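You operate a simulated robot arm through the tools that you are given. There is no shell and no other tool. Be economical: measure what you need, move in short steps, check, and stop when the job is done.

The job below is to be done with a simulated robot arm. You get a single attempt, and the scene is never put back.

Task
Pile some things up. At the end: the can of fruit (marked "Peach Halves") from the steel counter is on the counter by the outlets, with the green lime jar from there on top of it and the clear dough pot with black lid on top of that; the yellow garlic shaker stands on top of the purple lunch beaker; whatever was shut is shut again. Leave all else as you found it, and nothing knocked over.

It is judged by the outcome, as a careful person would: the job done as asked, and still so three seconds after it is handed in. It fails if anything else is knocked over, pushed out of place, dropped, spilled or broken. A push-on lid holds only when it is set on centred and level and pressed home; a screw cap is set on level and turned clockwise until tight.

Robot
A 7-joint arm with a two-finger parallel gripper, fixed in place. Base frame: the origin is at the foot of the arm, x ahead of it, y to its left, z up; the work surface is at about z = 910. Units: mm, degrees, N and s.
With the tool pointing down near the work surface it reaches from about 240 to 680 mm from the base axis. Its first joint turns from -66.0 to 66.0 degrees. Payload 2.4 kg.
Tool frame: the origin (TCP) lies between the finger pads and is the grasp point; the fingertips stand 30 mm ahead of it; z points along the fingers, y is the line along which they close. The gripper opens to 94 mm. The fingers are 28 mm wide and 10 mm thick; the gripper's body (50 by 96 mm) begins 55 mm behind the TCP.
Orientation is that of the tool frame in the base frame, as a unit quaternion [x, y, z, w]. With the fingers straight down and closing along the base's y, the tool's x points along the base's -x, its y along +y and its z along -z.

Tools
- The arm moves only by the tool nudge_tool. Its argument "deltas" is a list of rows, each a list of 7 numbers: the turn, a rotation vector about the base's x, y, z in units of 4 degrees (1.0 is 4 degrees), then the shift along the base's x, y, z in units of 50 mm (1.0 is 50 mm), then the gripper command, from -1 (fully open) to 1 (shut), values between in proportion. In form: [[ax, ay, az, x, y, z, claw], ...]. A call has 1 to 10 rows; each row shifts and turns the commanded pose from where the row before left it. A call with a number of a shift or a turn outside -1 to 1 is refused whole. Each row takes 0.2 s and may step no farther than 50 mm and 8.6 degrees from the row before; otherwise, or with a gripper value out of range, the whole call is refused. A pose out of reach is approached as far as the arm can. The call stops where the force on the tool passes 40 N (or 10 N more than at its start, if that is more) or the arm is blocked; 0.2 s more then pass. Each finger travels about 153 mm/s and halts on what it meets, pressing with about 24 N; the grip force reading is that of the motor and also rises with nothing between the fingers. The clock runs only during rows and for 0.2 s after the last one: add rows that do not move to give the fingers time. It gives the time, the measured TCP pose, the force on the tool (base axes), the opening and the grip force at its end, in the units of the frame above (readings bear some noise).
- Cameras (640 x 400 px; columns grow to the right, rows downward): "scene" is fixed at [46.5, 482, 1445.5]; the picture's right is [-0.66, -0.75, 0.00], its down [-0.43, 0.38, -0.82] and it looks along [0.61, -0.54, -0.57] (base axes); focal length 273 px, centre (320, 200). "wrist" rides on the gripper at [-37, 0, -58] in the tool frame; the picture's right is [0.00, -1.00, 0.00], its down [0.97, 0.00, -0.24] and it looks along [0.24, 0.00, 0.97] (tool axes); focal length 218 px, centre (320, 200).
- get_image(camera): a new picture of that camera. The clock stands still meanwhile.
- point_at(camera, pixels): for up to 12 pixels [column, row] of the newest picture of that camera ("zoom" is the newest enlarged one), the place [x, y, z] in the base frame of the surface seen there, good to about 3 mm. The clock stands still meanwhile.
- inspect(camera, box): a new picture of the part [left, top, right, bottom] of that camera's present view, enlarged. The clock stands still meanwhile.
- finish_job(): hands the job in; it is judged then, once.

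Work in short steps. Measure before you move; look again where a grasp or a placing could have gone wrong, and mend it. You have 80 turns and 46 pictures in all, those below and enlarged ones among them. Open the gripper and draw the arm clear of the work before you hand the job in, unless the task says otherwise; then end with one line.

The tools are called as a command line: name --pt "numbers of a row" for each row, then --argument value for the rest, lists and objects as JSON in quotes. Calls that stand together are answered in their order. nudge_tool: Moves the arm, as the interface text tells. Its arguments: {"type":"object","properties":{"deltas":{"type":"array"}},"required":["deltas"]} The other tools are called the same way: get_image (camera) takes a picture; point_at (camera, pixels) gives the place of the surface under pixels of a picture; inspect (camera, box) takes an enlarged picture of a part of a camera's view; finish_job () hands the job in.

At the start:

```text
t: 0.0
position: [450.7, 146.4, 1260.4]
ee_rot: [-0.001, 1.0, 0.0, 0.0]
ft_force: [-0.9, 0.4, 0.2]
width: 93.8
grasp_force: 0.1
```

scene: 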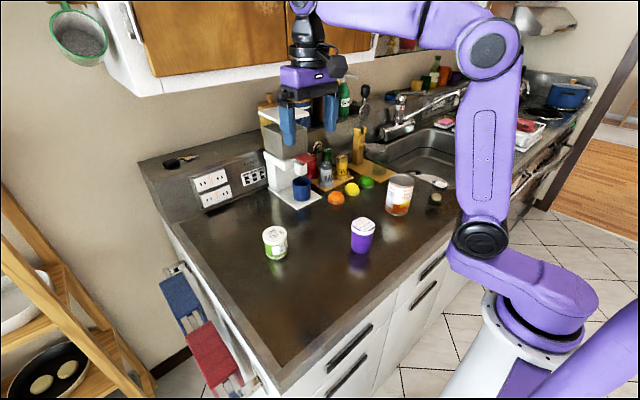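
wrist: 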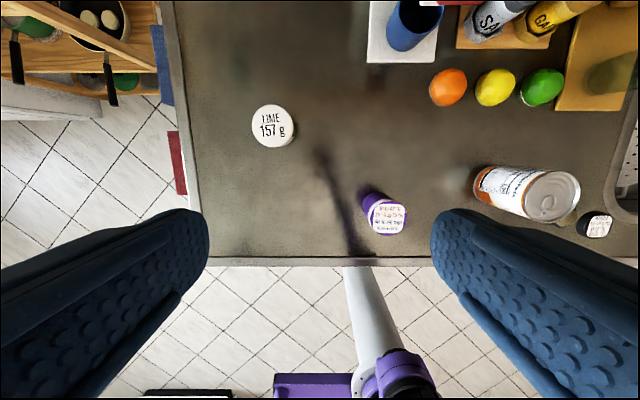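

The can sits near pixel (398,195), the lime jar at (275,242) and the beaker at (362,235). I enlarge two regions to identify everything.

inspect --camera "scene" --box '[230, 130, 470, 280]'

inspect --camera "wrist" --box '[360, 0, 640, 260]'

```text
2.67 times, centred on (350, 205) of scene
```

zoom: 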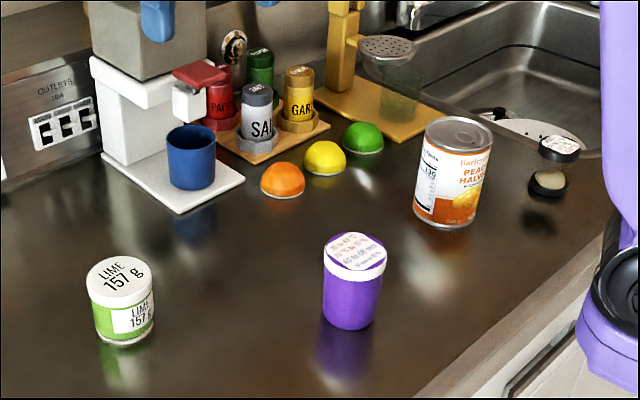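

```text
1.54 times, centred on (500, 130) of wrist
```

zoom: 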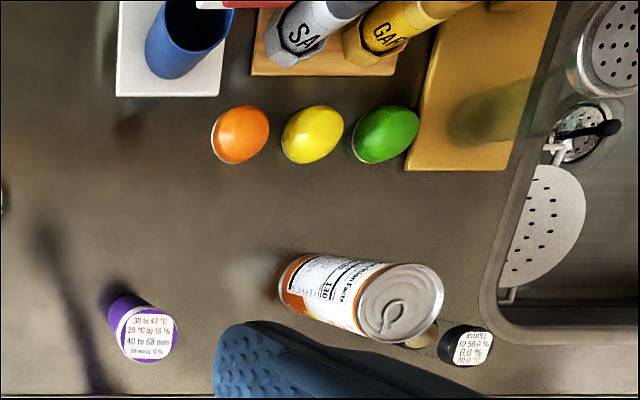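

The clear dough pot is at (556,165) of the scene zoom and the garlic shaker at (298,95). I read the lid labels closer before touching anything.

inspect --camera "wrist" --box '[355, 180, 435, 240]'

inspect --camera "wrist" --box '[560, 195, 640, 245]'

inspect --camera "scene" --box '[290, 130, 390, 210]'

point_at --camera "scene" --pixels '[[398, 178], [398, 214], [275, 231], [275, 258], [362, 224], [360, 251], [439, 184], [435, 200], [342, 157], [325, 163], [337, 187], [300, 178]]'

point_at --camera "wrist" --pixels '[[272, 126], [252, 126], [294, 126], [388, 216], [366, 216], [407, 216], [551, 200], [522, 200], [580, 200], [597, 226], [546, 8], [486, 20]]'

```text
6.67 times, centred on (395, 210) of wrist
```

zoom: 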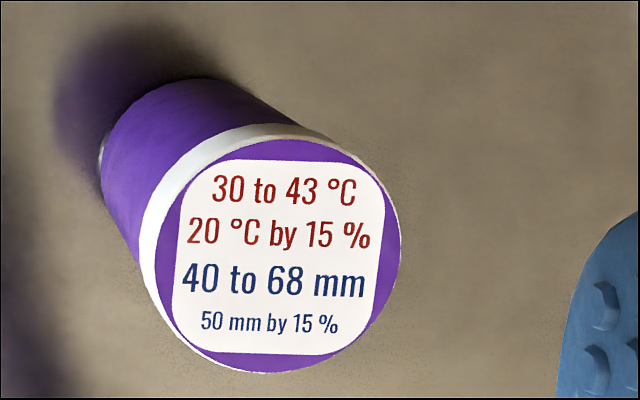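

```text
8.00 times, centred on (600, 220) of wrist
```

zoom: 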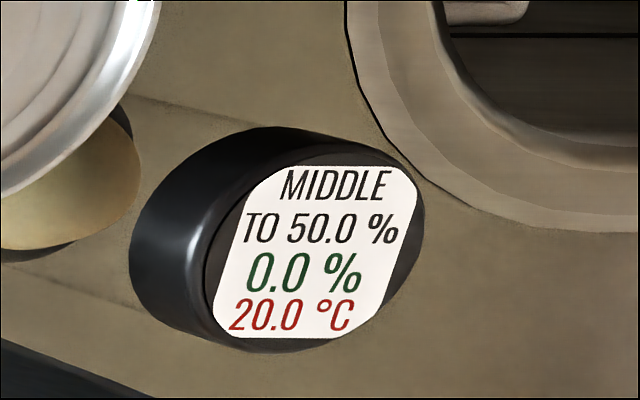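

```text
5.00 times, centred on (340, 170) of scene
```

zoom: 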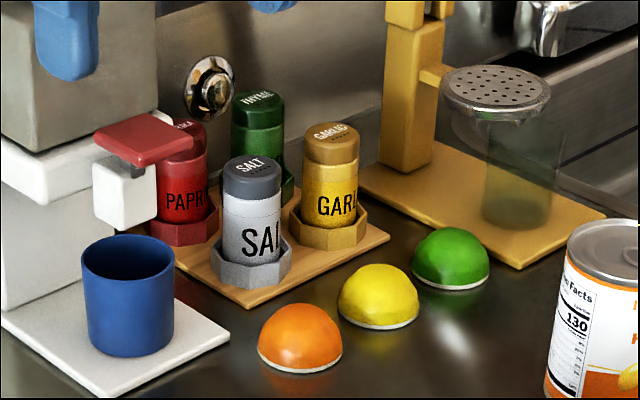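

```text
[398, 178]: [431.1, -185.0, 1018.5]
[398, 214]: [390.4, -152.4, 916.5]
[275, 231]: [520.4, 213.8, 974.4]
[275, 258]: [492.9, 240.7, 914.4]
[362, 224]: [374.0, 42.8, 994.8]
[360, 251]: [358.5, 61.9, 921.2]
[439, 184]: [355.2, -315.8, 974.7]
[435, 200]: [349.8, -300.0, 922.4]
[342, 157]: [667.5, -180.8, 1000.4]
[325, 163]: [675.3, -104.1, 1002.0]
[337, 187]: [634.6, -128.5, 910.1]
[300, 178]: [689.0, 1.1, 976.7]
```

```text
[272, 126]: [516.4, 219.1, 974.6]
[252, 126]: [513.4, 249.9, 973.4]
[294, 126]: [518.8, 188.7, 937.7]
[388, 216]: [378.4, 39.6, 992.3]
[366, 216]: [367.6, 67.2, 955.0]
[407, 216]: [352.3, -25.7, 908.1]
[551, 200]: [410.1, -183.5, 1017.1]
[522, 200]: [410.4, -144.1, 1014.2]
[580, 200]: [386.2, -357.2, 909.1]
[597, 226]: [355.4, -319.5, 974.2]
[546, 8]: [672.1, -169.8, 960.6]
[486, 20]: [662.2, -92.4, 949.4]
```

Measured: can top about (415,-184,1018), lime jar (517,219,974), beaker (376,41,994), pot (355,-318,974), garlic shaker (667,-181,1000). I move above the can with the gripper open to look straight down.

nudge_tool --pt "0 0 0 -0.089 -0.824 -0.301 -1" --pt "0 0 0 -0.089 -0.824 -0.301 -1" --pt "0 0 0 -0.089 -0.824 -0.301 -1" --pt "0 0 0 -0.089 -0.824 -0.301 -1" --pt "0 0 0 -0.089 -0.824 -0.301 -1" --pt "0 0 0 -0.089 -0.824 -0.301 -1" --pt "0 0 0 -0.089 -0.824 -0.301 -1" --pt "0 0 0 -0.089 -0.824 -0.301 -1" --pt "0 0 0 0 0 0 -1"

get_image --camera "wrist"

point_at --camera "scene" --pixels '[[213, 185], [253, 175], [180, 222], [280, 380], [240, 215], [310, 215], [300, 195], [270, 195]]'

```text
t: 2.0
position: [410.6, -180.6, 1142.9]
ee_rot: [0.0, 1.0, 0.0, 0.0]
ft_force: [0.3, -0.1, 0.0]
width: 93.8
grasp_force: 0.0
```

```text
38 pictures are left
```

wrist: 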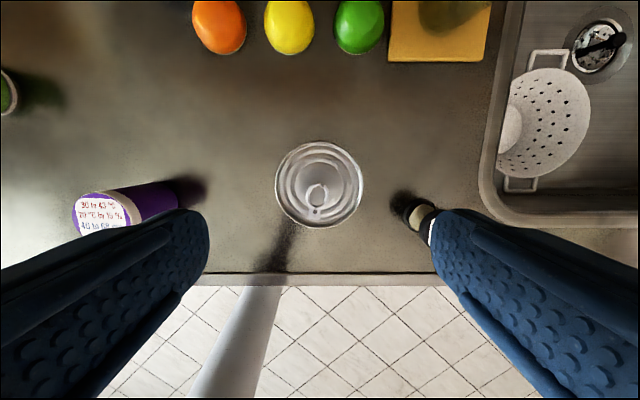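

```text
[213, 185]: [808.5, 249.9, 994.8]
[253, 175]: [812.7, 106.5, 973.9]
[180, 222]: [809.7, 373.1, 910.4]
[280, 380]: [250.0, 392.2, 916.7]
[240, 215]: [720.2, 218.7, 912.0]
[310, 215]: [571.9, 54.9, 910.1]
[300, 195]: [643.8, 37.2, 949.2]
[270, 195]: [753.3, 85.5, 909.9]
```

The can's top spans columns 275–362 and rows 141–229 in the wrist view. I measure its rim and the surroundings.

point_at --camera "wrist" --pixels '[[278, 185], [359, 185], [319, 145], [319, 226], [319, 185], [412, 210], [432, 225]]'

```text
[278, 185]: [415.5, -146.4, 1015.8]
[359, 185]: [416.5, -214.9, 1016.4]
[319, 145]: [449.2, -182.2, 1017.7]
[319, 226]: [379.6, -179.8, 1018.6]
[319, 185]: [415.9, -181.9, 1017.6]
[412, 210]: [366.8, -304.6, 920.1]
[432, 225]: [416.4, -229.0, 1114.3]
```

Can centre is (415,-181), diameter about 74. I descend around it to TCP z≈975 with fingers open (clearing the pot at y≈-290).

nudge_tool --pt "0 0 0 0.09 -0.01 -0.8 -1" --pt "0 0 0 0 0 -0.8 -1" --pt "0 0 0 0 0 -0.8 -1" --pt "0 0 0 0 0 -0.8 -1" --pt "0 0 0 0 0 -0.15 -1" --pt "0 0 0 0 0 0 -1"

```text
t: 3.4
position: [417.2, -185.9, 972.7]
ee_rot: [0.0, 1.0, 0.0, 0.0]
ft_force: [1.1, 0.8, 0.6]
width: 94.0
grasp_force: 0.0
```

No contact; I correct y by +3 and close on the can.

nudge_tool --pt "0 0 0 0 0.05 0 -1" --pt "0 0 0 0 0 0 1" --pt "0 0 0 0 0 0 1" --pt "0 0 0 0 0 0 1"

```text
t: 4.4
position: [417.7, -181.0, 972.9]
ee_rot: [0.001, 1.0, 0.0, 0.0]
ft_force: [-1.4, 1.7, 1.4]
width: 76.3
grasp_force: 24.0
```

Gripped at 76 mm with 24 N. I lift a little to check for weight and slipping.

nudge_tool --pt "0 0 0 0 0 0.1 1" --pt "0 0 0 0 0 0.3 1" --pt "0 0 0 0 0 0.4 1" --pt "0 0 0 0 0 0 1"

inspect --camera "scene" --box '[330, 120, 490, 220]'

```text
t: 5.4
position: [415.8, -178.9, 1013.0]
ee_rot: [0.0, 1.0, 0.0, 0.0]
ft_force: [-0.2, -0.1, -4.8]
width: 76.5
grasp_force: 23.5
```

```text
4.00 times, centred on (410, 170) of scene
```

zoom: 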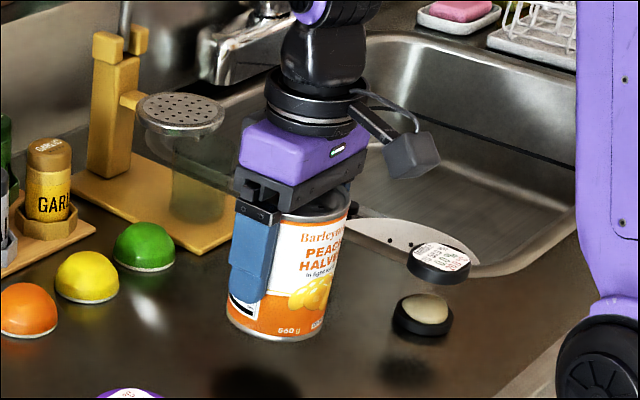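

The can is held upright. I raise it and carry it towards (578,128), past the beaker.

nudge_tool --pt "0 0 0 0 0 0.9 1" --pt "0 0 0 0.405 0.7675 0 1" --pt "0 0 0 0.405 0.7675 0 1" --pt "0 0 0 0.405 0.7675 0 1" --pt "0 0 0 0.405 0.7675 0 1" --pt "0 0 0 0.405 0.7675 0 1" --pt "0 0 0 0.405 0.7675 0 1" --pt "0 0 0 0.405 0.7675 0 1" --pt "0 0 0 0.405 0.7675 0 1" --pt "0 0 0 0 0 0 1"

get_image --camera "scene"

```text
t: 7.6
position: [578.7, 126.7, 1063.2]
ee_rot: [0.0, 1.0, 0.0, 0.0]
ft_force: [-0.1, 0.2, -4.8]
width: 76.0
grasp_force: 24.3
```

```text
36 pictures are left
```

scene: 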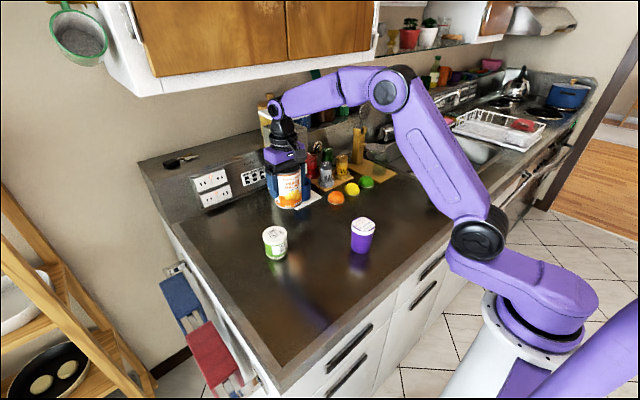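

I check the tray and cupboard edges near the drop spot before lowering.

point_at --camera "scene" --pixels '[[175, 75], [260, 58], [340, 37], [275, 205], [310, 200], [120, 100], [265, 115]]'

```text
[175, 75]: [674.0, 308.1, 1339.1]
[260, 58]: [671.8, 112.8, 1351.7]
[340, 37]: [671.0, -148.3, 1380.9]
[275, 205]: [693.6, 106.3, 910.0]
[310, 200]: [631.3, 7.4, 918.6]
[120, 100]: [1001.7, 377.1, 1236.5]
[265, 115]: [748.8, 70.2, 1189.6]
```

Cupboards are at x>671, z>1320, so I set the can slightly closer at x≈560 and lower it gently until contact.

nudge_tool --pt "0 0 0 -0.36 0 0 1" --pt "0 0 0 0 0 -0.8 1" --pt "0 0 0 0 0 -0.7 1" --pt "0 0 0 0 0 -0.1 1" --pt "0 0 0 0 0 -0.08 1" --pt "0 0 0 0 0 -0.06 1" --pt "0 0 0 0 0 0 1"

```text
t: 9.2
position: [562.8, 128.2, 973.4]
ee_rot: [0.0, 1.0, -0.001, 0.001]
ft_force: [-6.6, -2.1, 17.6]
width: 75.9
grasp_force: 24.2
```

Contact at z 973 with 17.6 N, so the can is on the counter. I release and rise.

nudge_tool --pt "0 0 0 0 0 0.02 1" --pt "0 0 0 0 0 0 -1" --pt "0 0 0 0 0 0 -1" --pt "0 0 0 0 0 0 -1" --pt "0 0 0 0 0 0.6 -1" --pt "0 0 0 0 0 1 -1" --pt "0 0 0 0 0 1 -1" --pt "0 0 0 -0.5 0 0.5 -1" --pt "0 0 0 0 0 0 -1"

get_image --camera "wrist"

```text
t: 11.2
position: [537.3, 130.6, 1130.2]
ee_rot: [0.0, 1.0, 0.0, 0.0]
ft_force: [0.6, 0.2, 0.2]
width: 93.7
grasp_force: 0.1
```

```text
35 pictures are left
```

wrist: 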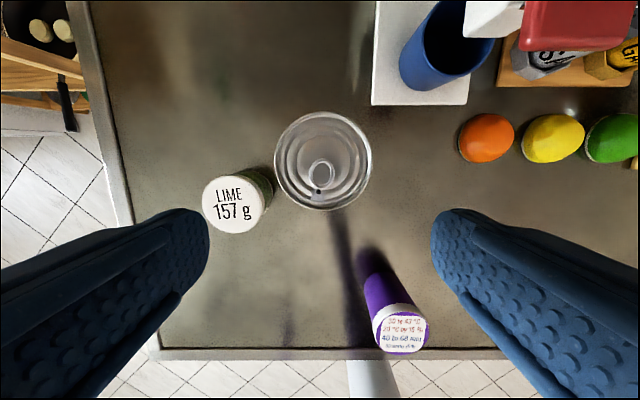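

I measure the can's top rim and the jar lid (centre near (231,205)).

point_at --camera "wrist" --pixels '[[278, 160], [367, 160], [323, 116], [323, 206], [206, 205], [256, 205], [231, 180], [231, 230], [262, 182], [268, 195], [392, 335], [424, 335]]'

inspect --camera "scene" --box '[250, 170, 330, 270]'

```text
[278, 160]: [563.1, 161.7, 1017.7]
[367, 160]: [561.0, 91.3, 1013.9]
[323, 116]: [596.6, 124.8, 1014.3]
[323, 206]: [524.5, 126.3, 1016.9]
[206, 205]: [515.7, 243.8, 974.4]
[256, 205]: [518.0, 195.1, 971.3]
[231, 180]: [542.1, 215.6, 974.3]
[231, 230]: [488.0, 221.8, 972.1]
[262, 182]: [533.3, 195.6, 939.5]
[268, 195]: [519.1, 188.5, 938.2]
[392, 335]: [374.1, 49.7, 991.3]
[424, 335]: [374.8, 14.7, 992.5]
```

```text
4.00 times, centred on (290, 220) of scene
```

zoom: 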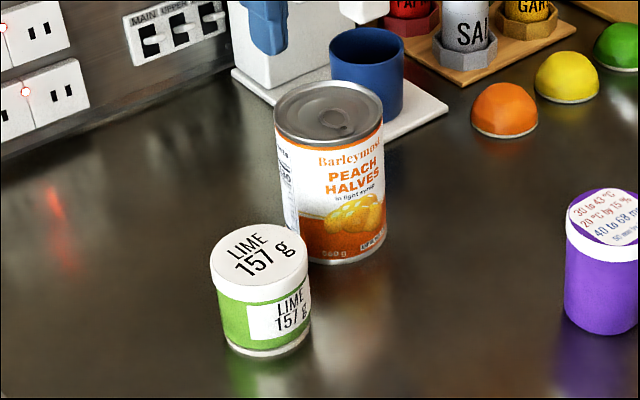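

Jar centre is (516,219), can centre (561,127). I move over the jar, open to about 80 mm, and descend beside the can.

nudge_tool --pt "0 0 0 -0.21 0.88 0 -0.7" --pt "0 0 0 -0.21 0.88 0 -0.7" --pt "0 0 0 0 0 -0.9 -0.7" --pt "0 0 0 0 0 -0.9 -0.7" --pt "0 0 0 0 0 -0.9 -0.7" --pt "0 0 0 0 0 0 -0.7"

```text
t: 12.6
position: [515.7, 217.4, 991.3]
ee_rot: [0.0, 1.0, 0.001, 0.0]
ft_force: [-0.7, -0.4, -0.8]
width: 79.7
grasp_force: 0.1
```

Clear so far; I lower the remaining 48 mm and close.

nudge_tool --pt "0 0 0 0 0.03 -0.6 -0.7" --pt "0 0 0 0 0 -0.36 -0.7" --pt "0 0 0 0 0 0 -0.7" --pt "0 0 0 0 0 0 1" --pt "0 0 0 0 0 0 1" --pt "0 0 0 0 0 0 1"

```text
t: 14.0
position: [516.1, 219.6, 943.3]
ee_rot: [-0.001, 1.0, 0.0, -0.001]
ft_force: [-0.2, 0.3, -0.2]
width: 62.2
grasp_force: 23.7
```

Jar gripped at 62 mm. I lift it straight up 140 mm and check.

nudge_tool --pt "0 0 0 0 0 0.3 1" --pt "0 0 0 0 0 0.7 1" --pt "0 0 0 0 0 0.9 1" --pt "0 0 0 0 0 0.9 1" --pt "0 0 0 0 0 0 1"

inspect --camera "scene" --box '[210, 120, 330, 270]'

```text
t: 15.2
position: [515.4, 215.2, 1081.3]
ee_rot: [0.0, 1.0, 0.001, -0.001]
ft_force: [-0.4, -0.1, -1.0]
width: 61.7
grasp_force: 24.4
```

```text
2.67 times, centred on (270, 195) of scene
```

zoom: 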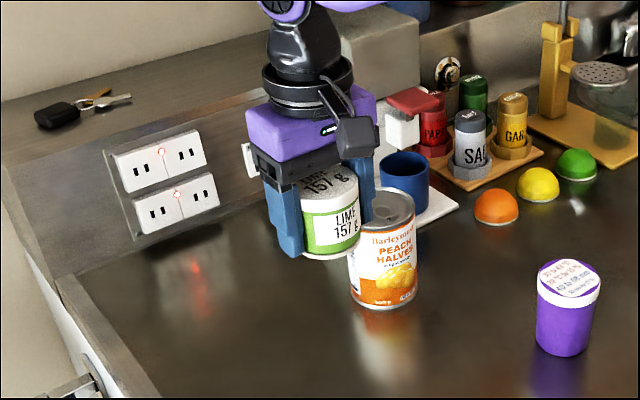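

Jar is held upright. I move it above the can's centre (+46, −92).

nudge_tool --pt "0 0 0 0.3 -0.61 0 1" --pt "0 0 0 0.31 -0.61 0 1" --pt "0 0 0 0.31 -0.62 0 1" --pt "0 0 0 0 0 0 1" --pt "0 0 0 0 0 -0.3 1" --pt "0 0 0 0 0 0 1"

inspect --camera "scene" --box '[250, 130, 330, 230]'

get_image --camera "wrist"

```text
t: 16.6
position: [561.7, 123.2, 1065.7]
ee_rot: [0.0, 1.0, 0.0, 0.0]
ft_force: [-0.6, -0.2, -1.5]
width: 61.6
grasp_force: 23.5
```

```text
4.00 times, centred on (290, 180) of scene
```

zoom: 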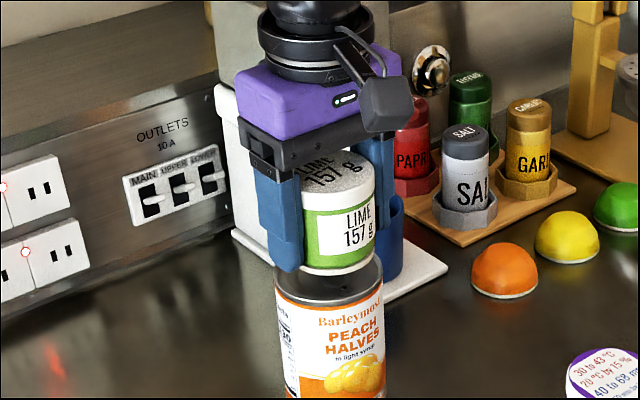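

```text
31 pictures are left
```

wrist: 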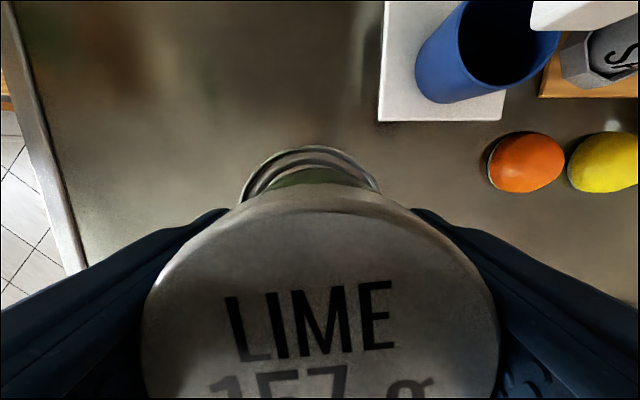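

The can rim's apex sits near column 312 versus the tool's 320, so I shift +3.5 mm in y, then lower slowly to contact.

nudge_tool --pt "0 0 0 0 0.07 -0.1 1" --pt "0 0 0 0 0 -0.1 1" --pt "0 0 0 0 0 -0.05 1" --pt "0 0 0 0 0 -0.04 1" --pt "0 0 0 0 0 -0.03 1" --pt "0 0 0 0 0 0 1"

```text
t: 18.0
position: [563.3, 127.2, 1053.3]
ee_rot: [-0.001, 1.0, -0.001, 0.001]
ft_force: [-5.0, -0.6, 11.1]
width: 61.8
grasp_force: 24.3
```

Contact at z≈1053 with 11 N. I inspect whether the jar sits level and centred before releasing.

inspect --camera "scene" --box '[260, 150, 320, 225]'

```text
5.33 times, centred on (290, 188) of scene
```

zoom: 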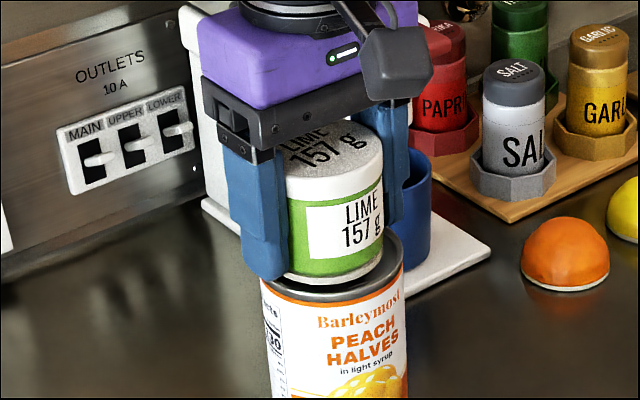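

Jar is centred and level on the can. I release and rise.

nudge_tool --pt "0 0 0 0 0 0.03 1" --pt "0 0 0 0 0 0 -0.6" --pt "0 0 0 0 0 0 -0.6" --pt "0 0 0 0 0 0 -0.6" --pt "0 0 0 0 0 0.6 -0.6" --pt "0 0 0 0 0 1 -0.6" --pt "0 0 0 -0.5 0 0.5 -0.6" --pt "0 0 0 0 0 0 -0.6"

get_image --camera "wrist"

inspect --camera "scene" --box '[250, 140, 330, 240]'

```text
t: 19.8
position: [537.2, 128.8, 1160.1]
ee_rot: [0.0, 1.0, 0.0, 0.0]
ft_force: [-0.7, 0.2, -0.1]
width: 75.3
grasp_force: 0.1
```

```text
29 pictures are left
```

wrist: 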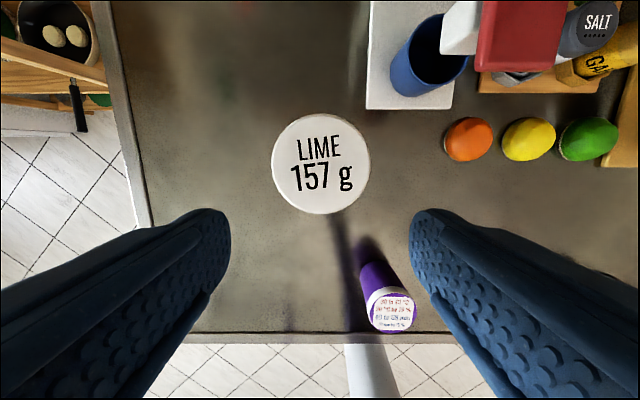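

```text
4.00 times, centred on (290, 190) of scene
```

zoom: 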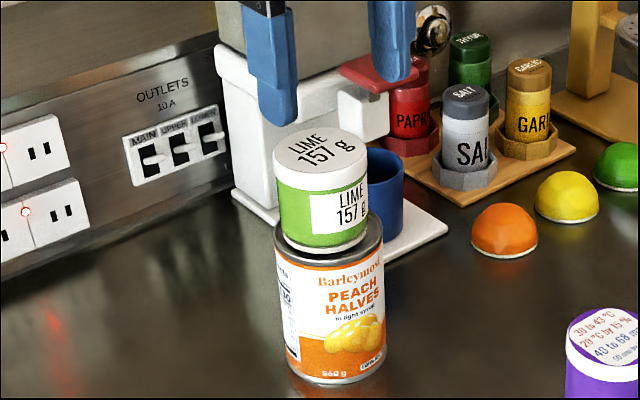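

The jar stands on the can. I measure the lid's position for the pot placement, then head to the pot.

point_at --camera "wrist" --pixels '[[276, 165], [366, 165], [321, 120], [321, 208], [320, 147]]'

nudge_tool --pt "0 0 0 -0.36 -0.88 0 -0.8" --pt "0 0 0 -0.36 -0.88 0 -0.8" --pt "0 0 0 -0.36 -0.88 0 -0.8" --pt "0 0 0 -0.36 -0.88 0 -0.8" --pt "0 0 0 -0.36 -0.88 0 -0.8" --pt "0 0 0 -0.36 -0.88 0 -0.8" --pt "0 0 0 -0.36 -0.88 0 -0.8" --pt "0 0 0 -0.36 -0.88 0 -0.8" --pt "0 0 0 -0.36 -0.88 0 -0.8" --pt "0 0 0 -0.36 -0.88 0 -0.8"

get_image --camera "wrist"

```text
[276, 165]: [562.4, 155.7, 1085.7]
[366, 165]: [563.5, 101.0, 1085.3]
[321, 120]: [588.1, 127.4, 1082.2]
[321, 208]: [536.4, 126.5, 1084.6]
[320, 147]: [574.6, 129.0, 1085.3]
```

```text
t: 22.0
position: [352.3, -313.0, 1159.6]
ee_rot: [0.0, 1.0, -0.001, 0.0]
ft_force: [1.2, -0.1, 0.6]
width: 84.4
grasp_force: 0.1
```

```text
27 pictures are left
```

wrist: 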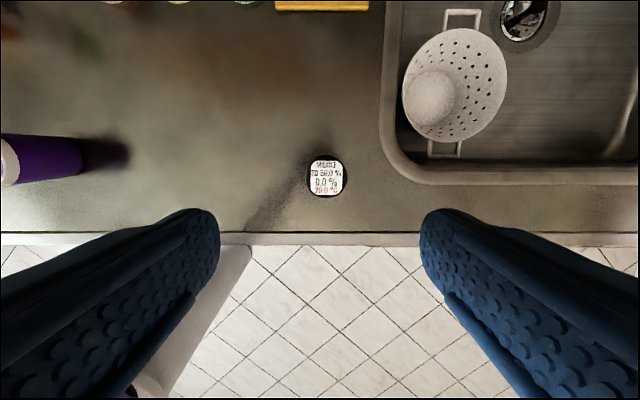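

Lid centre is (562,128,1085). Pot lid is around (326,176) in the wrist view; I measure it and look closer.

point_at --camera "wrist" --pixels '[[310, 176], [342, 176], [326, 160], [326, 192], [326, 176]]'

inspect --camera "scene" --box '[415, 170, 465, 215]'

```text
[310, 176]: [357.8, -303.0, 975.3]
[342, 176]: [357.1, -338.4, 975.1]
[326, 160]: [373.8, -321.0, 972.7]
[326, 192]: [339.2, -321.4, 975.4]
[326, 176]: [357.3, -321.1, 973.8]
```

```text
8.89 times, centred on (440, 192) of scene
```

zoom: 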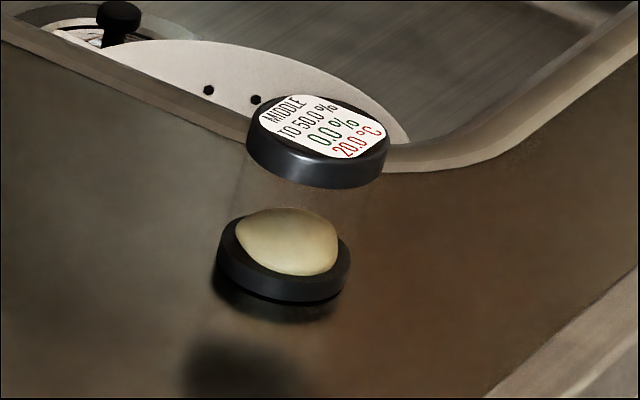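

Pot centre is (357,-321), diameter about 39, height 64. I align over it, open to 70 mm, and descend most of the way.

nudge_tool --pt "0 0 0 0.09 -0.15 0 -0.5" --pt "0 0 0 0 0 -0.9 -0.5" --pt "0 0 0 0 0 -0.9 -0.5" --pt "0 0 0 0 0 -0.9 -0.5" --pt "0 0 0 0 0 0 -0.5"

get_image --camera "wrist"

```text
t: 23.2
position: [361.8, -316.3, 1021.5]
ee_rot: [0.0, 1.0, 0.0, 0.0]
ft_force: [-0.1, -0.3, -0.2]
width: 70.3
grasp_force: 0.1
```

```text
25 pictures are left
```

wrist: 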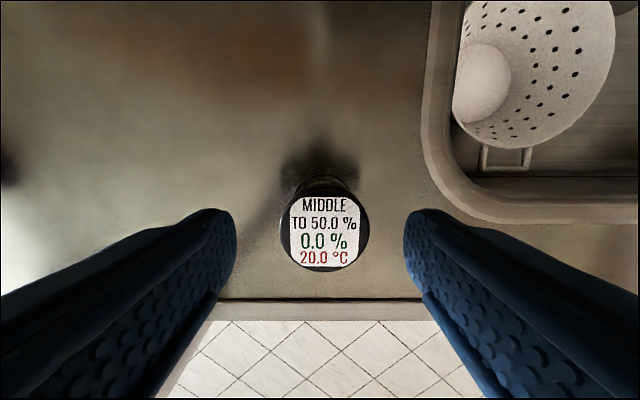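

The lid is centred near column 324, within 2 mm of the tool line. I descend to z≈944 and close.

nudge_tool --pt "0 0 0 -0.04 -0.04 -0.8 -0.5" --pt "0 0 0 0 0 -0.7 -0.5" --pt "0 0 0 0 0 -0.03 -0.5" --pt "0 0 0 0 0 0 1" --pt "0 0 0 0 0 0 1" --pt "0 0 0 0 0 0 1" --pt "0 0 0 0 0 0 1"

```text
t: 24.8
position: [359.5, -321.5, 945.5]
ee_rot: [0.001, 1.0, 0.0, 0.0]
ft_force: [-0.1, 0.0, -0.2]
width: 49.7
grasp_force: 23.9
```

Pot gripped at about 50 mm. I lift it clear and verify.

nudge_tool --pt "0 0 0 0 0 0.3 1" --pt "0 0 0 0 0 0.6 1" --pt "0 0 0 0 0 0.8 1" --pt "0 0 0 0 0 0.9 1" --pt "0 0 0 0 0 0.9 1" --pt "0 0 0 0 0 0.9 1" --pt "0 0 0 0 0 0 1"

inspect --camera "scene" --box '[390, 80, 510, 200]'

```text
t: 26.4
position: [360.3, -319.9, 1165.9]
ee_rot: [0.0, 1.0, 0.0, 0.0]
ft_force: [-0.3, -0.2, -0.7]
width: 49.8
grasp_force: 23.5
```

```text
3.33 times, centred on (450, 140) of scene
```

zoom: 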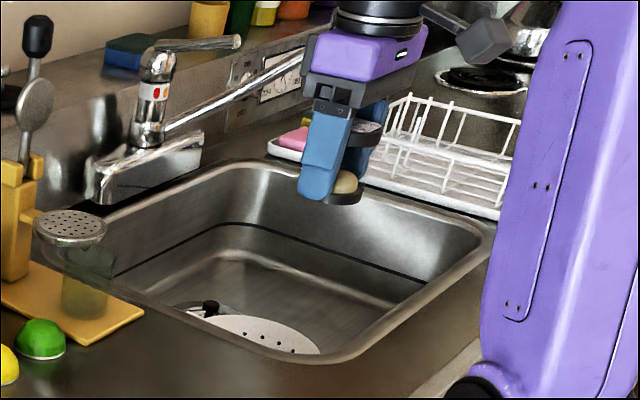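

The pot is held level. I carry it over the lime jar at z≈1166 (bottom ≈1130, above the jar's 1085).

nudge_tool --pt "0 0 0 0.406 0.896 0 1" --pt "0 0 0 0.406 0.896 0 1" --pt "0 0 0 0.406 0.896 0 1" --pt "0 0 0 0.406 0.896 0 1" --pt "0 0 0 0.406 0.896 0 1" --pt "0 0 0 0.406 0.896 0 1" --pt "0 0 0 0.406 0.896 0 1" --pt "0 0 0 0.406 0.896 0 1" --pt "0 0 0 0.406 0.896 0 1" --pt "0 0 0 0.406 0.896 0 1"

nudge_tool --pt "0 0 0 0 0 -0.2 1" --pt "0 0 0 0 0 -0.2 1" --pt "0 0 0 0 0 0 1"

get_image --camera "wrist"

inspect --camera "scene" --box '[250, 110, 330, 210]'

```text
t: 28.6
position: [565.0, 125.7, 1166.9]
ee_rot: [0.001, 1.0, 0.0, 0.001]
ft_force: [0.1, 0.5, -0.4]
width: 49.4
grasp_force: 24.0
```

```text
t: 29.4
position: [562.7, 124.4, 1147.5]
ee_rot: [-0.001, 1.0, -0.001, 0.001]
ft_force: [-0.4, 0.2, -1.5]
width: 49.5
grasp_force: 24.0
```

```text
23 pictures are left
```

wrist: 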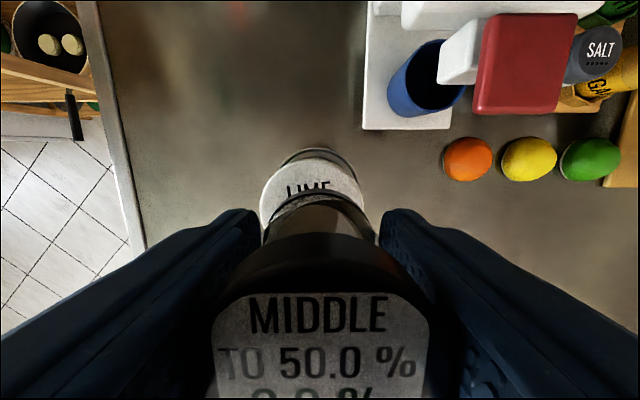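

```text
4.00 times, centred on (290, 160) of scene
```

zoom: 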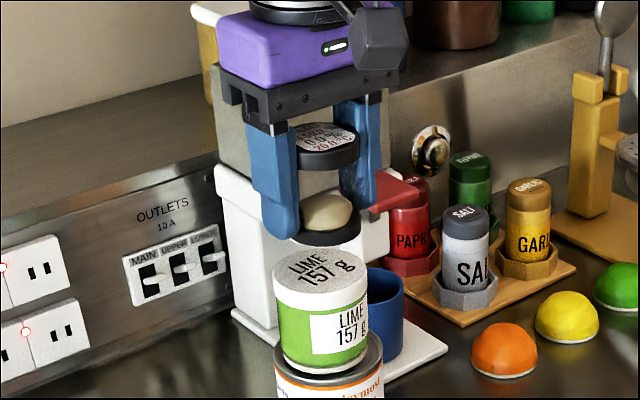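

Jar lid is centred near column 312 vs the pot's 319, so I shift +4 mm in y and lower gently; contact expected at z≈1120.

nudge_tool --pt "0 0 0 0 0.08 -0.2 1" --pt "0 0 0 0 0 -0.2 1" --pt "0 0 0 0 0 -0.06 1" --pt "0 0 0 0 0 -0.04 1" --pt "0 0 0 0 0 -0.03 1" --pt "0 0 0 0 0 0 1"

inspect --camera "scene" --box '[250, 120, 330, 220]'

```text
t: 30.8
position: [561.9, 128.7, 1123.4]
ee_rot: [0.0, 1.0, 0.0, 0.001]
ft_force: [0.6, 0.2, -0.7]
width: 49.4
grasp_force: 24.0
```

```text
4.00 times, centred on (290, 170) of scene
```

zoom: 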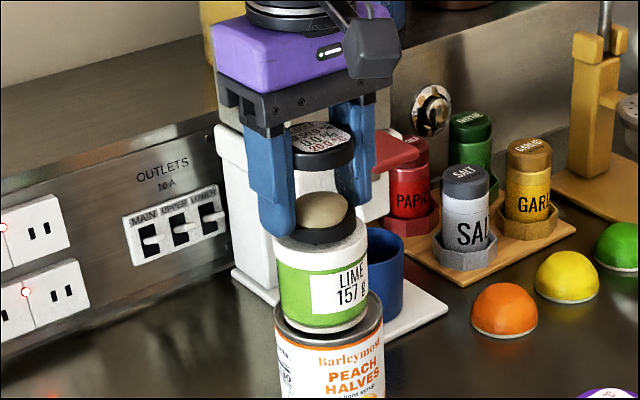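

No contact yet (force ~0). I continue in small steps.

nudge_tool --pt "0 0 0 0 0 -0.03 1" --pt "0 0 0 0 0 -0.02 1" --pt "0 0 0 0 0 0 1"

```text
t: 31.6
position: [561.5, 130.4, 1119.2]
ee_rot: [0.0, 1.0, 0.0, 0.0]
ft_force: [0.6, -0.2, -1.6]
width: 49.4
grasp_force: 24.3
```

Still free; two more small steps.

nudge_tool --pt "0 0 0 0 0 -0.02 1" --pt "0 0 0 0 0 -0.02 1" --pt "0 0 0 0 0 0 1"

```text
t: 32.4
position: [560.9, 131.5, 1117.6]
ee_rot: [0.0, 1.0, 0.0, 0.001]
ft_force: [-1.7, -2.0, 12.1]
width: 49.3
grasp_force: 24.1
```

Contact with 12 N. I ease up slightly, open, and rise straight.

nudge_tool --pt "0 0 0 0 0 0.02 1" --pt "0 0 0 0 0 0 -0.4" --pt "0 0 0 0 0 0 -0.4" --pt "0 0 0 0 0 0 -0.4" --pt "0 0 0 0 0 0.5 -0.4" --pt "0 0 0 0 0 0.9 -0.4" --pt "0 0 0 -0.6 0 0.2 -0.4" --pt "0 0 0 -0.6 0 0 -0.4" --pt "0 0 0 0 0 0 -0.4"

get_image --camera "wrist"

inspect --camera "scene" --box '[250, 120, 330, 220]'

```text
t: 34.4
position: [502.5, 131.5, 1200.9]
ee_rot: [-0.001, 1.0, 0.0, -0.001]
ft_force: [0.3, -0.4, 0.9]
width: 65.7
grasp_force: 0.1
```

```text
20 pictures are left
```

wrist: 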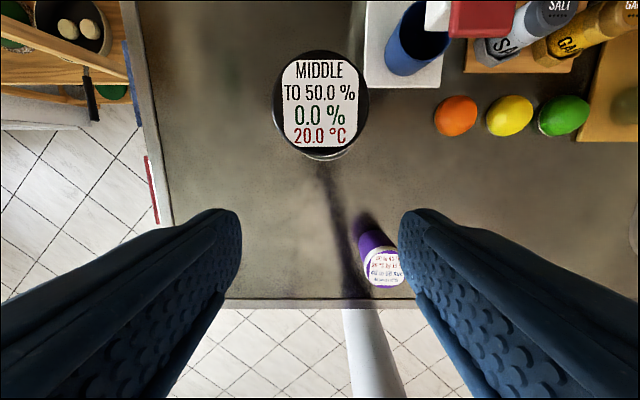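

```text
4.00 times, centred on (290, 170) of scene
```

zoom: 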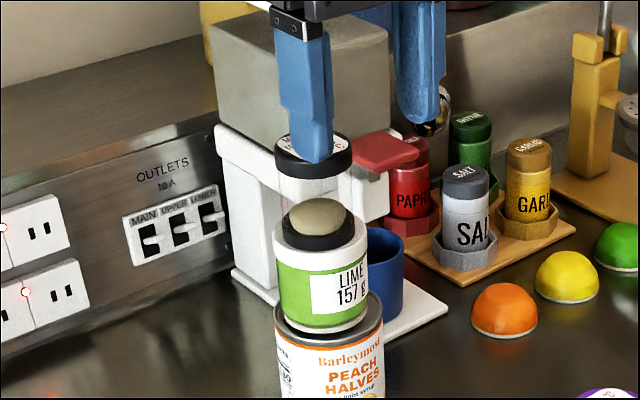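

The tower stands well. Next I go over to the garlic shaker at about (667,-181) to look from above.

nudge_tool --pt "0 0 0 0 -0.9 0 -0.4" --pt "0 0 0 0 -0.9 0 -0.4" --pt "0 0 0 0 -0.9 0 -0.4" --pt "0 0 0 0.4 -0.9 -0.1 -0.4" --pt "0 0 0 0.4 -0.9 -0.2 -0.4" --pt "0 0 0 0.4 -0.9 -0.2 -0.4" --pt "0 0 0 0.5 -0.8 -0.2 -0.4" --pt "0 0 0 0.5 0 -0.3 -0.4" --pt "0 0 0 0 0 0 -0.4"

get_image --camera "wrist"

```text
refused: row 5 steps farther than a row can; nothing moved
```

```text
18 pictures are left
```

wrist: 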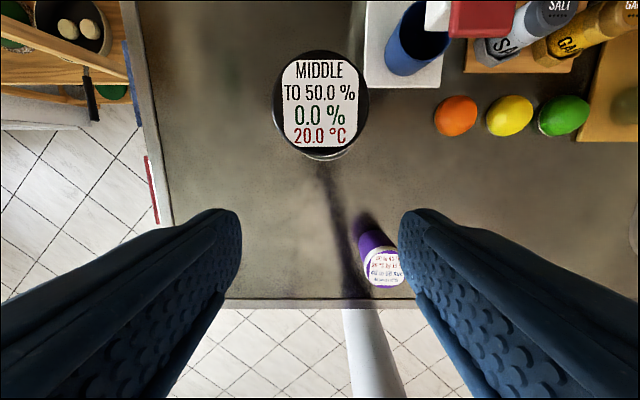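

The step was too large; I repeat with shorter rows.

nudge_tool --pt "0 0 0 0 -0.9 0 -0.4" --pt "0 0 0 0 -0.9 0 -0.4" --pt "0 0 0 0 -0.9 0 -0.4" --pt "0 0 0 0.3 -0.85 -0.1 -0.4" --pt "0 0 0 0.3 -0.85 -0.2 -0.4" --pt "0 0 0 0.4 -0.85 -0.2 -0.4" --pt "0 0 0 0.5 -0.8 -0.2 -0.4" --pt "0 0 0 0.6 -0.15 -0.3 -0.4" --pt "0 0 0 0 0 0 -0.4"

get_image --camera "wrist"

```text
t: 36.4
position: [603.8, -180.1, 1151.6]
ee_rot: [0.0, 1.0, 0.0, 0.0]
ft_force: [0.2, -1.1, 0.3]
width: 65.7
grasp_force: 0.2
```

```text
17 pictures are left
```

wrist: 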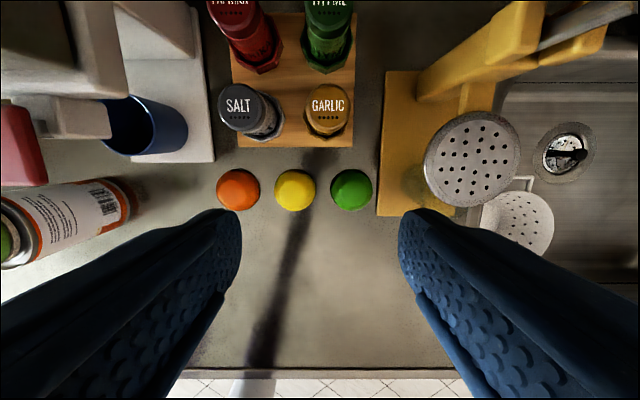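

Garlic shaker's cap is near (328,105), with salt at (241,108) and the yellow stand to the right. I measure all neighbours.

point_at --camera "wrist" --pixels '[[328, 105], [308, 105], [349, 105], [328, 86], [220, 108], [258, 90], [335, 132], [430, 155], [470, 165], [455, 90], [545, 25], [420, 80]]'

inspect --camera "scene" --box '[310, 120, 410, 200]'

```text
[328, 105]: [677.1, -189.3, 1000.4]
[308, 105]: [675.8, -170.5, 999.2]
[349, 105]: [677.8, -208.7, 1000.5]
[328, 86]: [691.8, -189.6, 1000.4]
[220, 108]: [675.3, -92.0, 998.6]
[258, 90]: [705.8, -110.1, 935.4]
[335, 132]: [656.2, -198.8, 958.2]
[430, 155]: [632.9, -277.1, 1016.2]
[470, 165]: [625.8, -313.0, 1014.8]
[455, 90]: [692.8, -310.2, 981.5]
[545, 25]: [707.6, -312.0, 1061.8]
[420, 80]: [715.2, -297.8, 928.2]
```

```text
5.00 times, centred on (360, 160) of scene
```

zoom: 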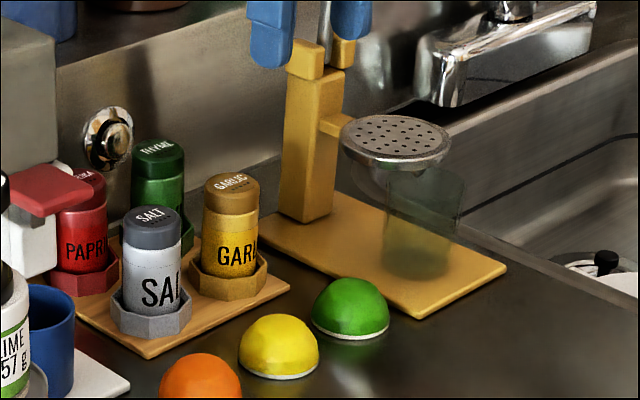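

Garlic cap centre ≈ (673,-189.5), top z 1000; salt's near edge y≈-124, disk at y≈-272. Since it lies at the reach limit, I pitch the tool 16° outward (about −y) while moving above it.

nudge_tool --pt "0 -1 0 0.3 -0.05 -0.3 -0.35" --pt "0 -1 0 0.3 -0.05 -0.3 -0.35" --pt "0 -1 0 0.4 -0.05 -0.3 -0.35" --pt "0 -1 0 0.38 -0.04 -0.3 -0.35" --pt "0 0 0 0 0 -0.2 -0.35" --pt "0 0 0 0 0 0 -0.35"

get_image --camera "wrist"

```text
t: 37.8
position: [675.4, -188.3, 1078.7]
ee_rot: [-0.001, 0.99, 0.0, 0.139]
ft_force: [0.5, 0.3, 0.0]
width: 63.5
grasp_force: 0.1
```

```text
15 pictures are left
```

wrist: 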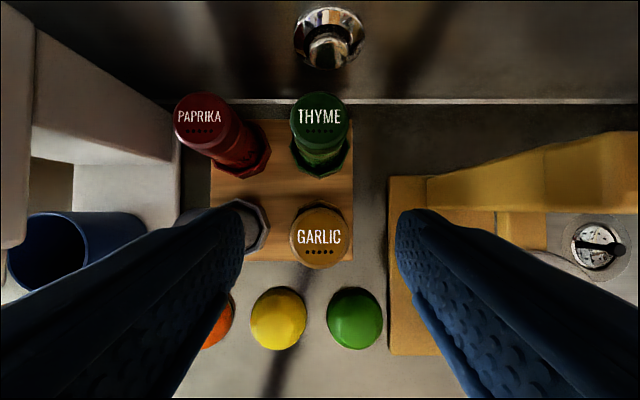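

The tilt is right and reach is fine. Cap centre is near (319,237); I measure it to fix the exact centre.

point_at --camera "wrist" --pixels '[[292, 236], [347, 236], [319, 209], [319, 265], [319, 236], [245, 235], [355, 250], [258, 212]]'

```text
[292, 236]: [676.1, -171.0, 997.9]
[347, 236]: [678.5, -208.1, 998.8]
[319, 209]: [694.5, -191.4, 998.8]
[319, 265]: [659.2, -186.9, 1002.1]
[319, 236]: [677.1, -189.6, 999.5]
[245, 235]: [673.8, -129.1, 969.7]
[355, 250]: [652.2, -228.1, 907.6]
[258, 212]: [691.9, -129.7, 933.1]
```

Cap centre is (677,-189.5), diameter 39; holder tops are at z≈933. I descend vertically to z≈973.

nudge_tool --pt "0 0 0 0.02 -0.02 -0.7 -0.35" --pt "0 0 0 0 0 -0.7 -0.35" --pt "0 0 0 0 0 -0.4 -0.35" --pt "0 0 0 0 0 -0.3 -0.35" --pt "0 0 0 0 0 0 -0.35"

```text
t: 39.0
position: [680.0, -191.0, 973.4]
ee_rot: [0.0, 0.99, 0.0, 0.138]
ft_force: [-0.4, -0.3, 0.3]
width: 63.4
grasp_force: 0.1
```

No contact; I close on the shaker and lift a little.

nudge_tool --pt "0 0 0 0 0 0 1" --pt "0 0 0 0 0 0 1" --pt "0 0 0 0 0 0 1" --pt "0 0 0 0 0 0.2 1" --pt "0 0 0 0 0 0.4 1" --pt "0 0 0 0 0 0.6 1" --pt "0 0 0 0 0 0.8 1" --pt "0 0 0 0 0 0 1"

inspect --camera "scene" --box '[300, 90, 420, 190]'

```text
t: 40.8
position: [677.7, -190.3, 1075.5]
ee_rot: [0.0, 0.99, 0.0, 0.139]
ft_force: [-0.1, 0.1, -1.3]
width: 43.4
grasp_force: 23.8
```

```text
4.00 times, centred on (360, 140) of scene
```

zoom: 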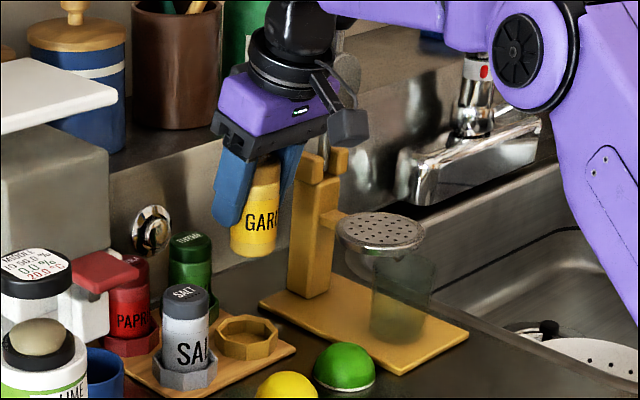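

The shaker is held upright and everything else is undisturbed. I carry it, keeping the tilt, to just in front of the beaker (x≈345) so the camera can see the beaker lid.

nudge_tool --pt "0 0 0 -0.74 0.513 0.1 1" --pt "0 0 0 -0.74 0.513 0.1 1" --pt "0 0 0 -0.74 0.513 0.1 1" --pt "0 0 0 -0.74 0.513 0.1 1" --pt "0 0 0 -0.74 0.513 0.1 1" --pt "0 0 0 -0.74 0.513 0.1 1" --pt "0 0 0 -0.74 0.513 0.1 1" --pt "0 0 0 -0.74 0.513 0 1" --pt "0 0 0 -0.74 0.513 0 1" --pt "0 0 0 0 0 0 1"

get_image --camera "wrist"

get_image --camera "scene"

```text
t: 43.0
position: [342.8, 41.9, 1108.6]
ee_rot: [0.0, 0.99, 0.0, 0.139]
ft_force: [-0.5, -0.5, -0.5]
width: 43.2
grasp_force: 23.8
```

```text
13 pictures are left
```

wrist: 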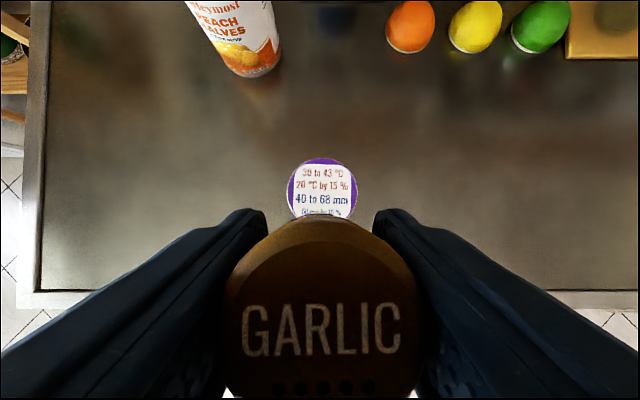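

```text
12 pictures are left
```

scene: 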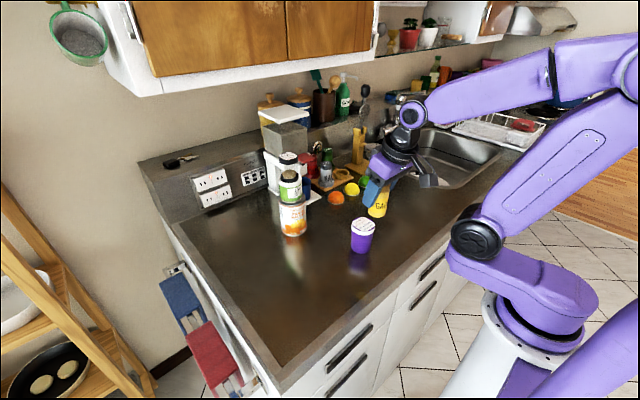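

The lid spans columns 286–358 in the wrist view with its far edge at row 158. I measure it from both cameras.

point_at --camera "wrist" --pixels '[[290, 193], [354, 193], [322, 160], [322, 193], [322, 208]]'

point_at --camera "scene" --pixels '[[352, 224], [374, 226], [364, 219], [362, 231], [363, 224], [378, 214], [383, 208]]'

```text
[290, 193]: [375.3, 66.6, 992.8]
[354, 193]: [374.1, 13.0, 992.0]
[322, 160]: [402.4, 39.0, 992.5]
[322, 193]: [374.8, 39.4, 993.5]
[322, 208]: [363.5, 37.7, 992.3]
```

```text
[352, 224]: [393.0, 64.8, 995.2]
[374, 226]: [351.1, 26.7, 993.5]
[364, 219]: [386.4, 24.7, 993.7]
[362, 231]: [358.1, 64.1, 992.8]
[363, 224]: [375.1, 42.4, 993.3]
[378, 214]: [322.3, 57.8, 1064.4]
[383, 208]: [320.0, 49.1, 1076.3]
```

Lid centre is (375.5,40), top z 993. I move the shaker over it and lower to about 20 mm above.

nudge_tool --pt "0 0 0 0.33 -0.02 0 1" --pt "0 0 0 0.33 0 0 1" --pt "0 0 0 0 0 -0.4 1" --pt "0 0 0 0 0 -0.4 1" --pt "0 0 0 0 0 0 1"

inspect --camera "scene" --box '[320, 160, 420, 260]'

get_image --camera "wrist"

```text
t: 44.2
position: [376.4, 39.5, 1067.3]
ee_rot: [0.0, 0.99, 0.0, 0.14]
ft_force: [-0.5, -1.0, -0.8]
width: 43.1
grasp_force: 23.9
```

```text
4.00 times, centred on (370, 210) of scene
```

zoom: 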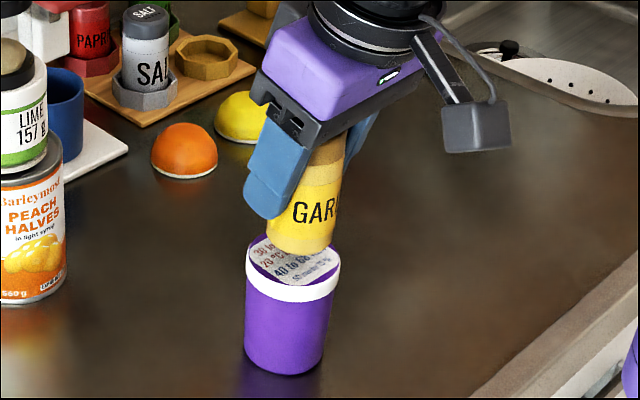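

```text
10 pictures are left
```

wrist: 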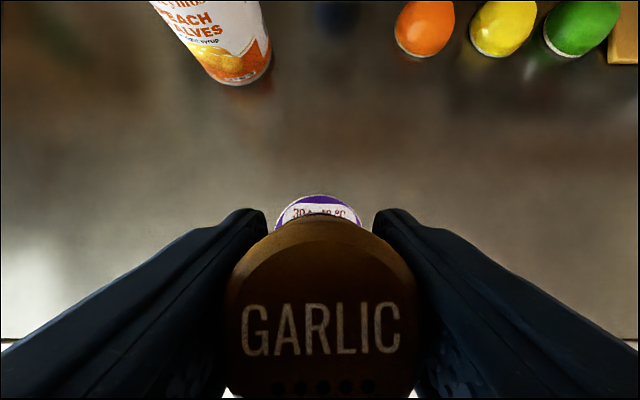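

Laterally centred in the wrist view (lid arc columns 275–363). I zoom in to check that the shaker is upright and its gap to the lid.

inspect --camera "scene" --box '[370, 180, 410, 230]'

point_at --camera "scene" --pixels '[[395, 221], [400, 215], [402, 205], [396, 210], [388, 218]]'

```text
8.00 times, centred on (390, 205) of scene
```

zoom: 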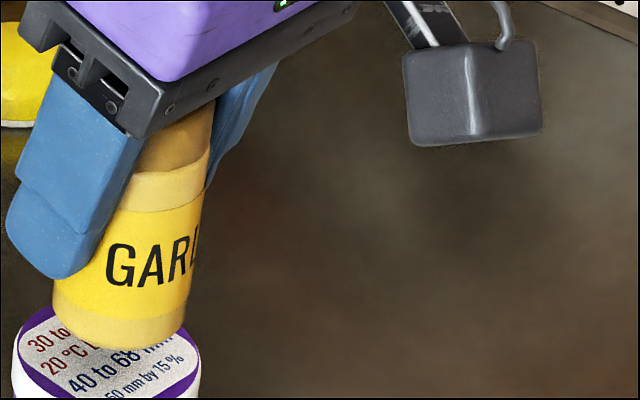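

```text
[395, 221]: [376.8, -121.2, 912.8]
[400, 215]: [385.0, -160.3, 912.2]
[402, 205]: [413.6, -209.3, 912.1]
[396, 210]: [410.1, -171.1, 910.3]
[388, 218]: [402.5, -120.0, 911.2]
```

The shaker is upright (its lean matches the perspective) and about 15 mm above the lid. I nudge +1 mm in x and y and lower slowly.

nudge_tool --pt "0 0 0 0.02 0.02 -0.1 1" --pt "0 0 0 0 0 -0.1 1" --pt "0 0 0 0 0 -0.03 1" --pt "0 0 0 0 0 -0.03 1" --pt "0 0 0 0 0 0 1"

```text
t: 45.4
position: [379.0, 41.2, 1056.6]
ee_rot: [-0.001, 0.99, 0.001, 0.139]
ft_force: [0.2, 0.3, -1.1]
width: 43.5
grasp_force: 23.5
```

No contact yet; I continue in ~1.5 mm steps.

nudge_tool --pt "0 0 0 0 0 -0.03 1" --pt "0 0 0 0 0 -0.03 1" --pt "0 0 0 0 0 0 1"

```text
t: 46.2
position: [378.3, 40.5, 1051.8]
ee_rot: [0.0, 0.99, 0.0, 0.139]
ft_force: [0.1, 0.0, -2.5]
width: 43.3
grasp_force: 24.2
```

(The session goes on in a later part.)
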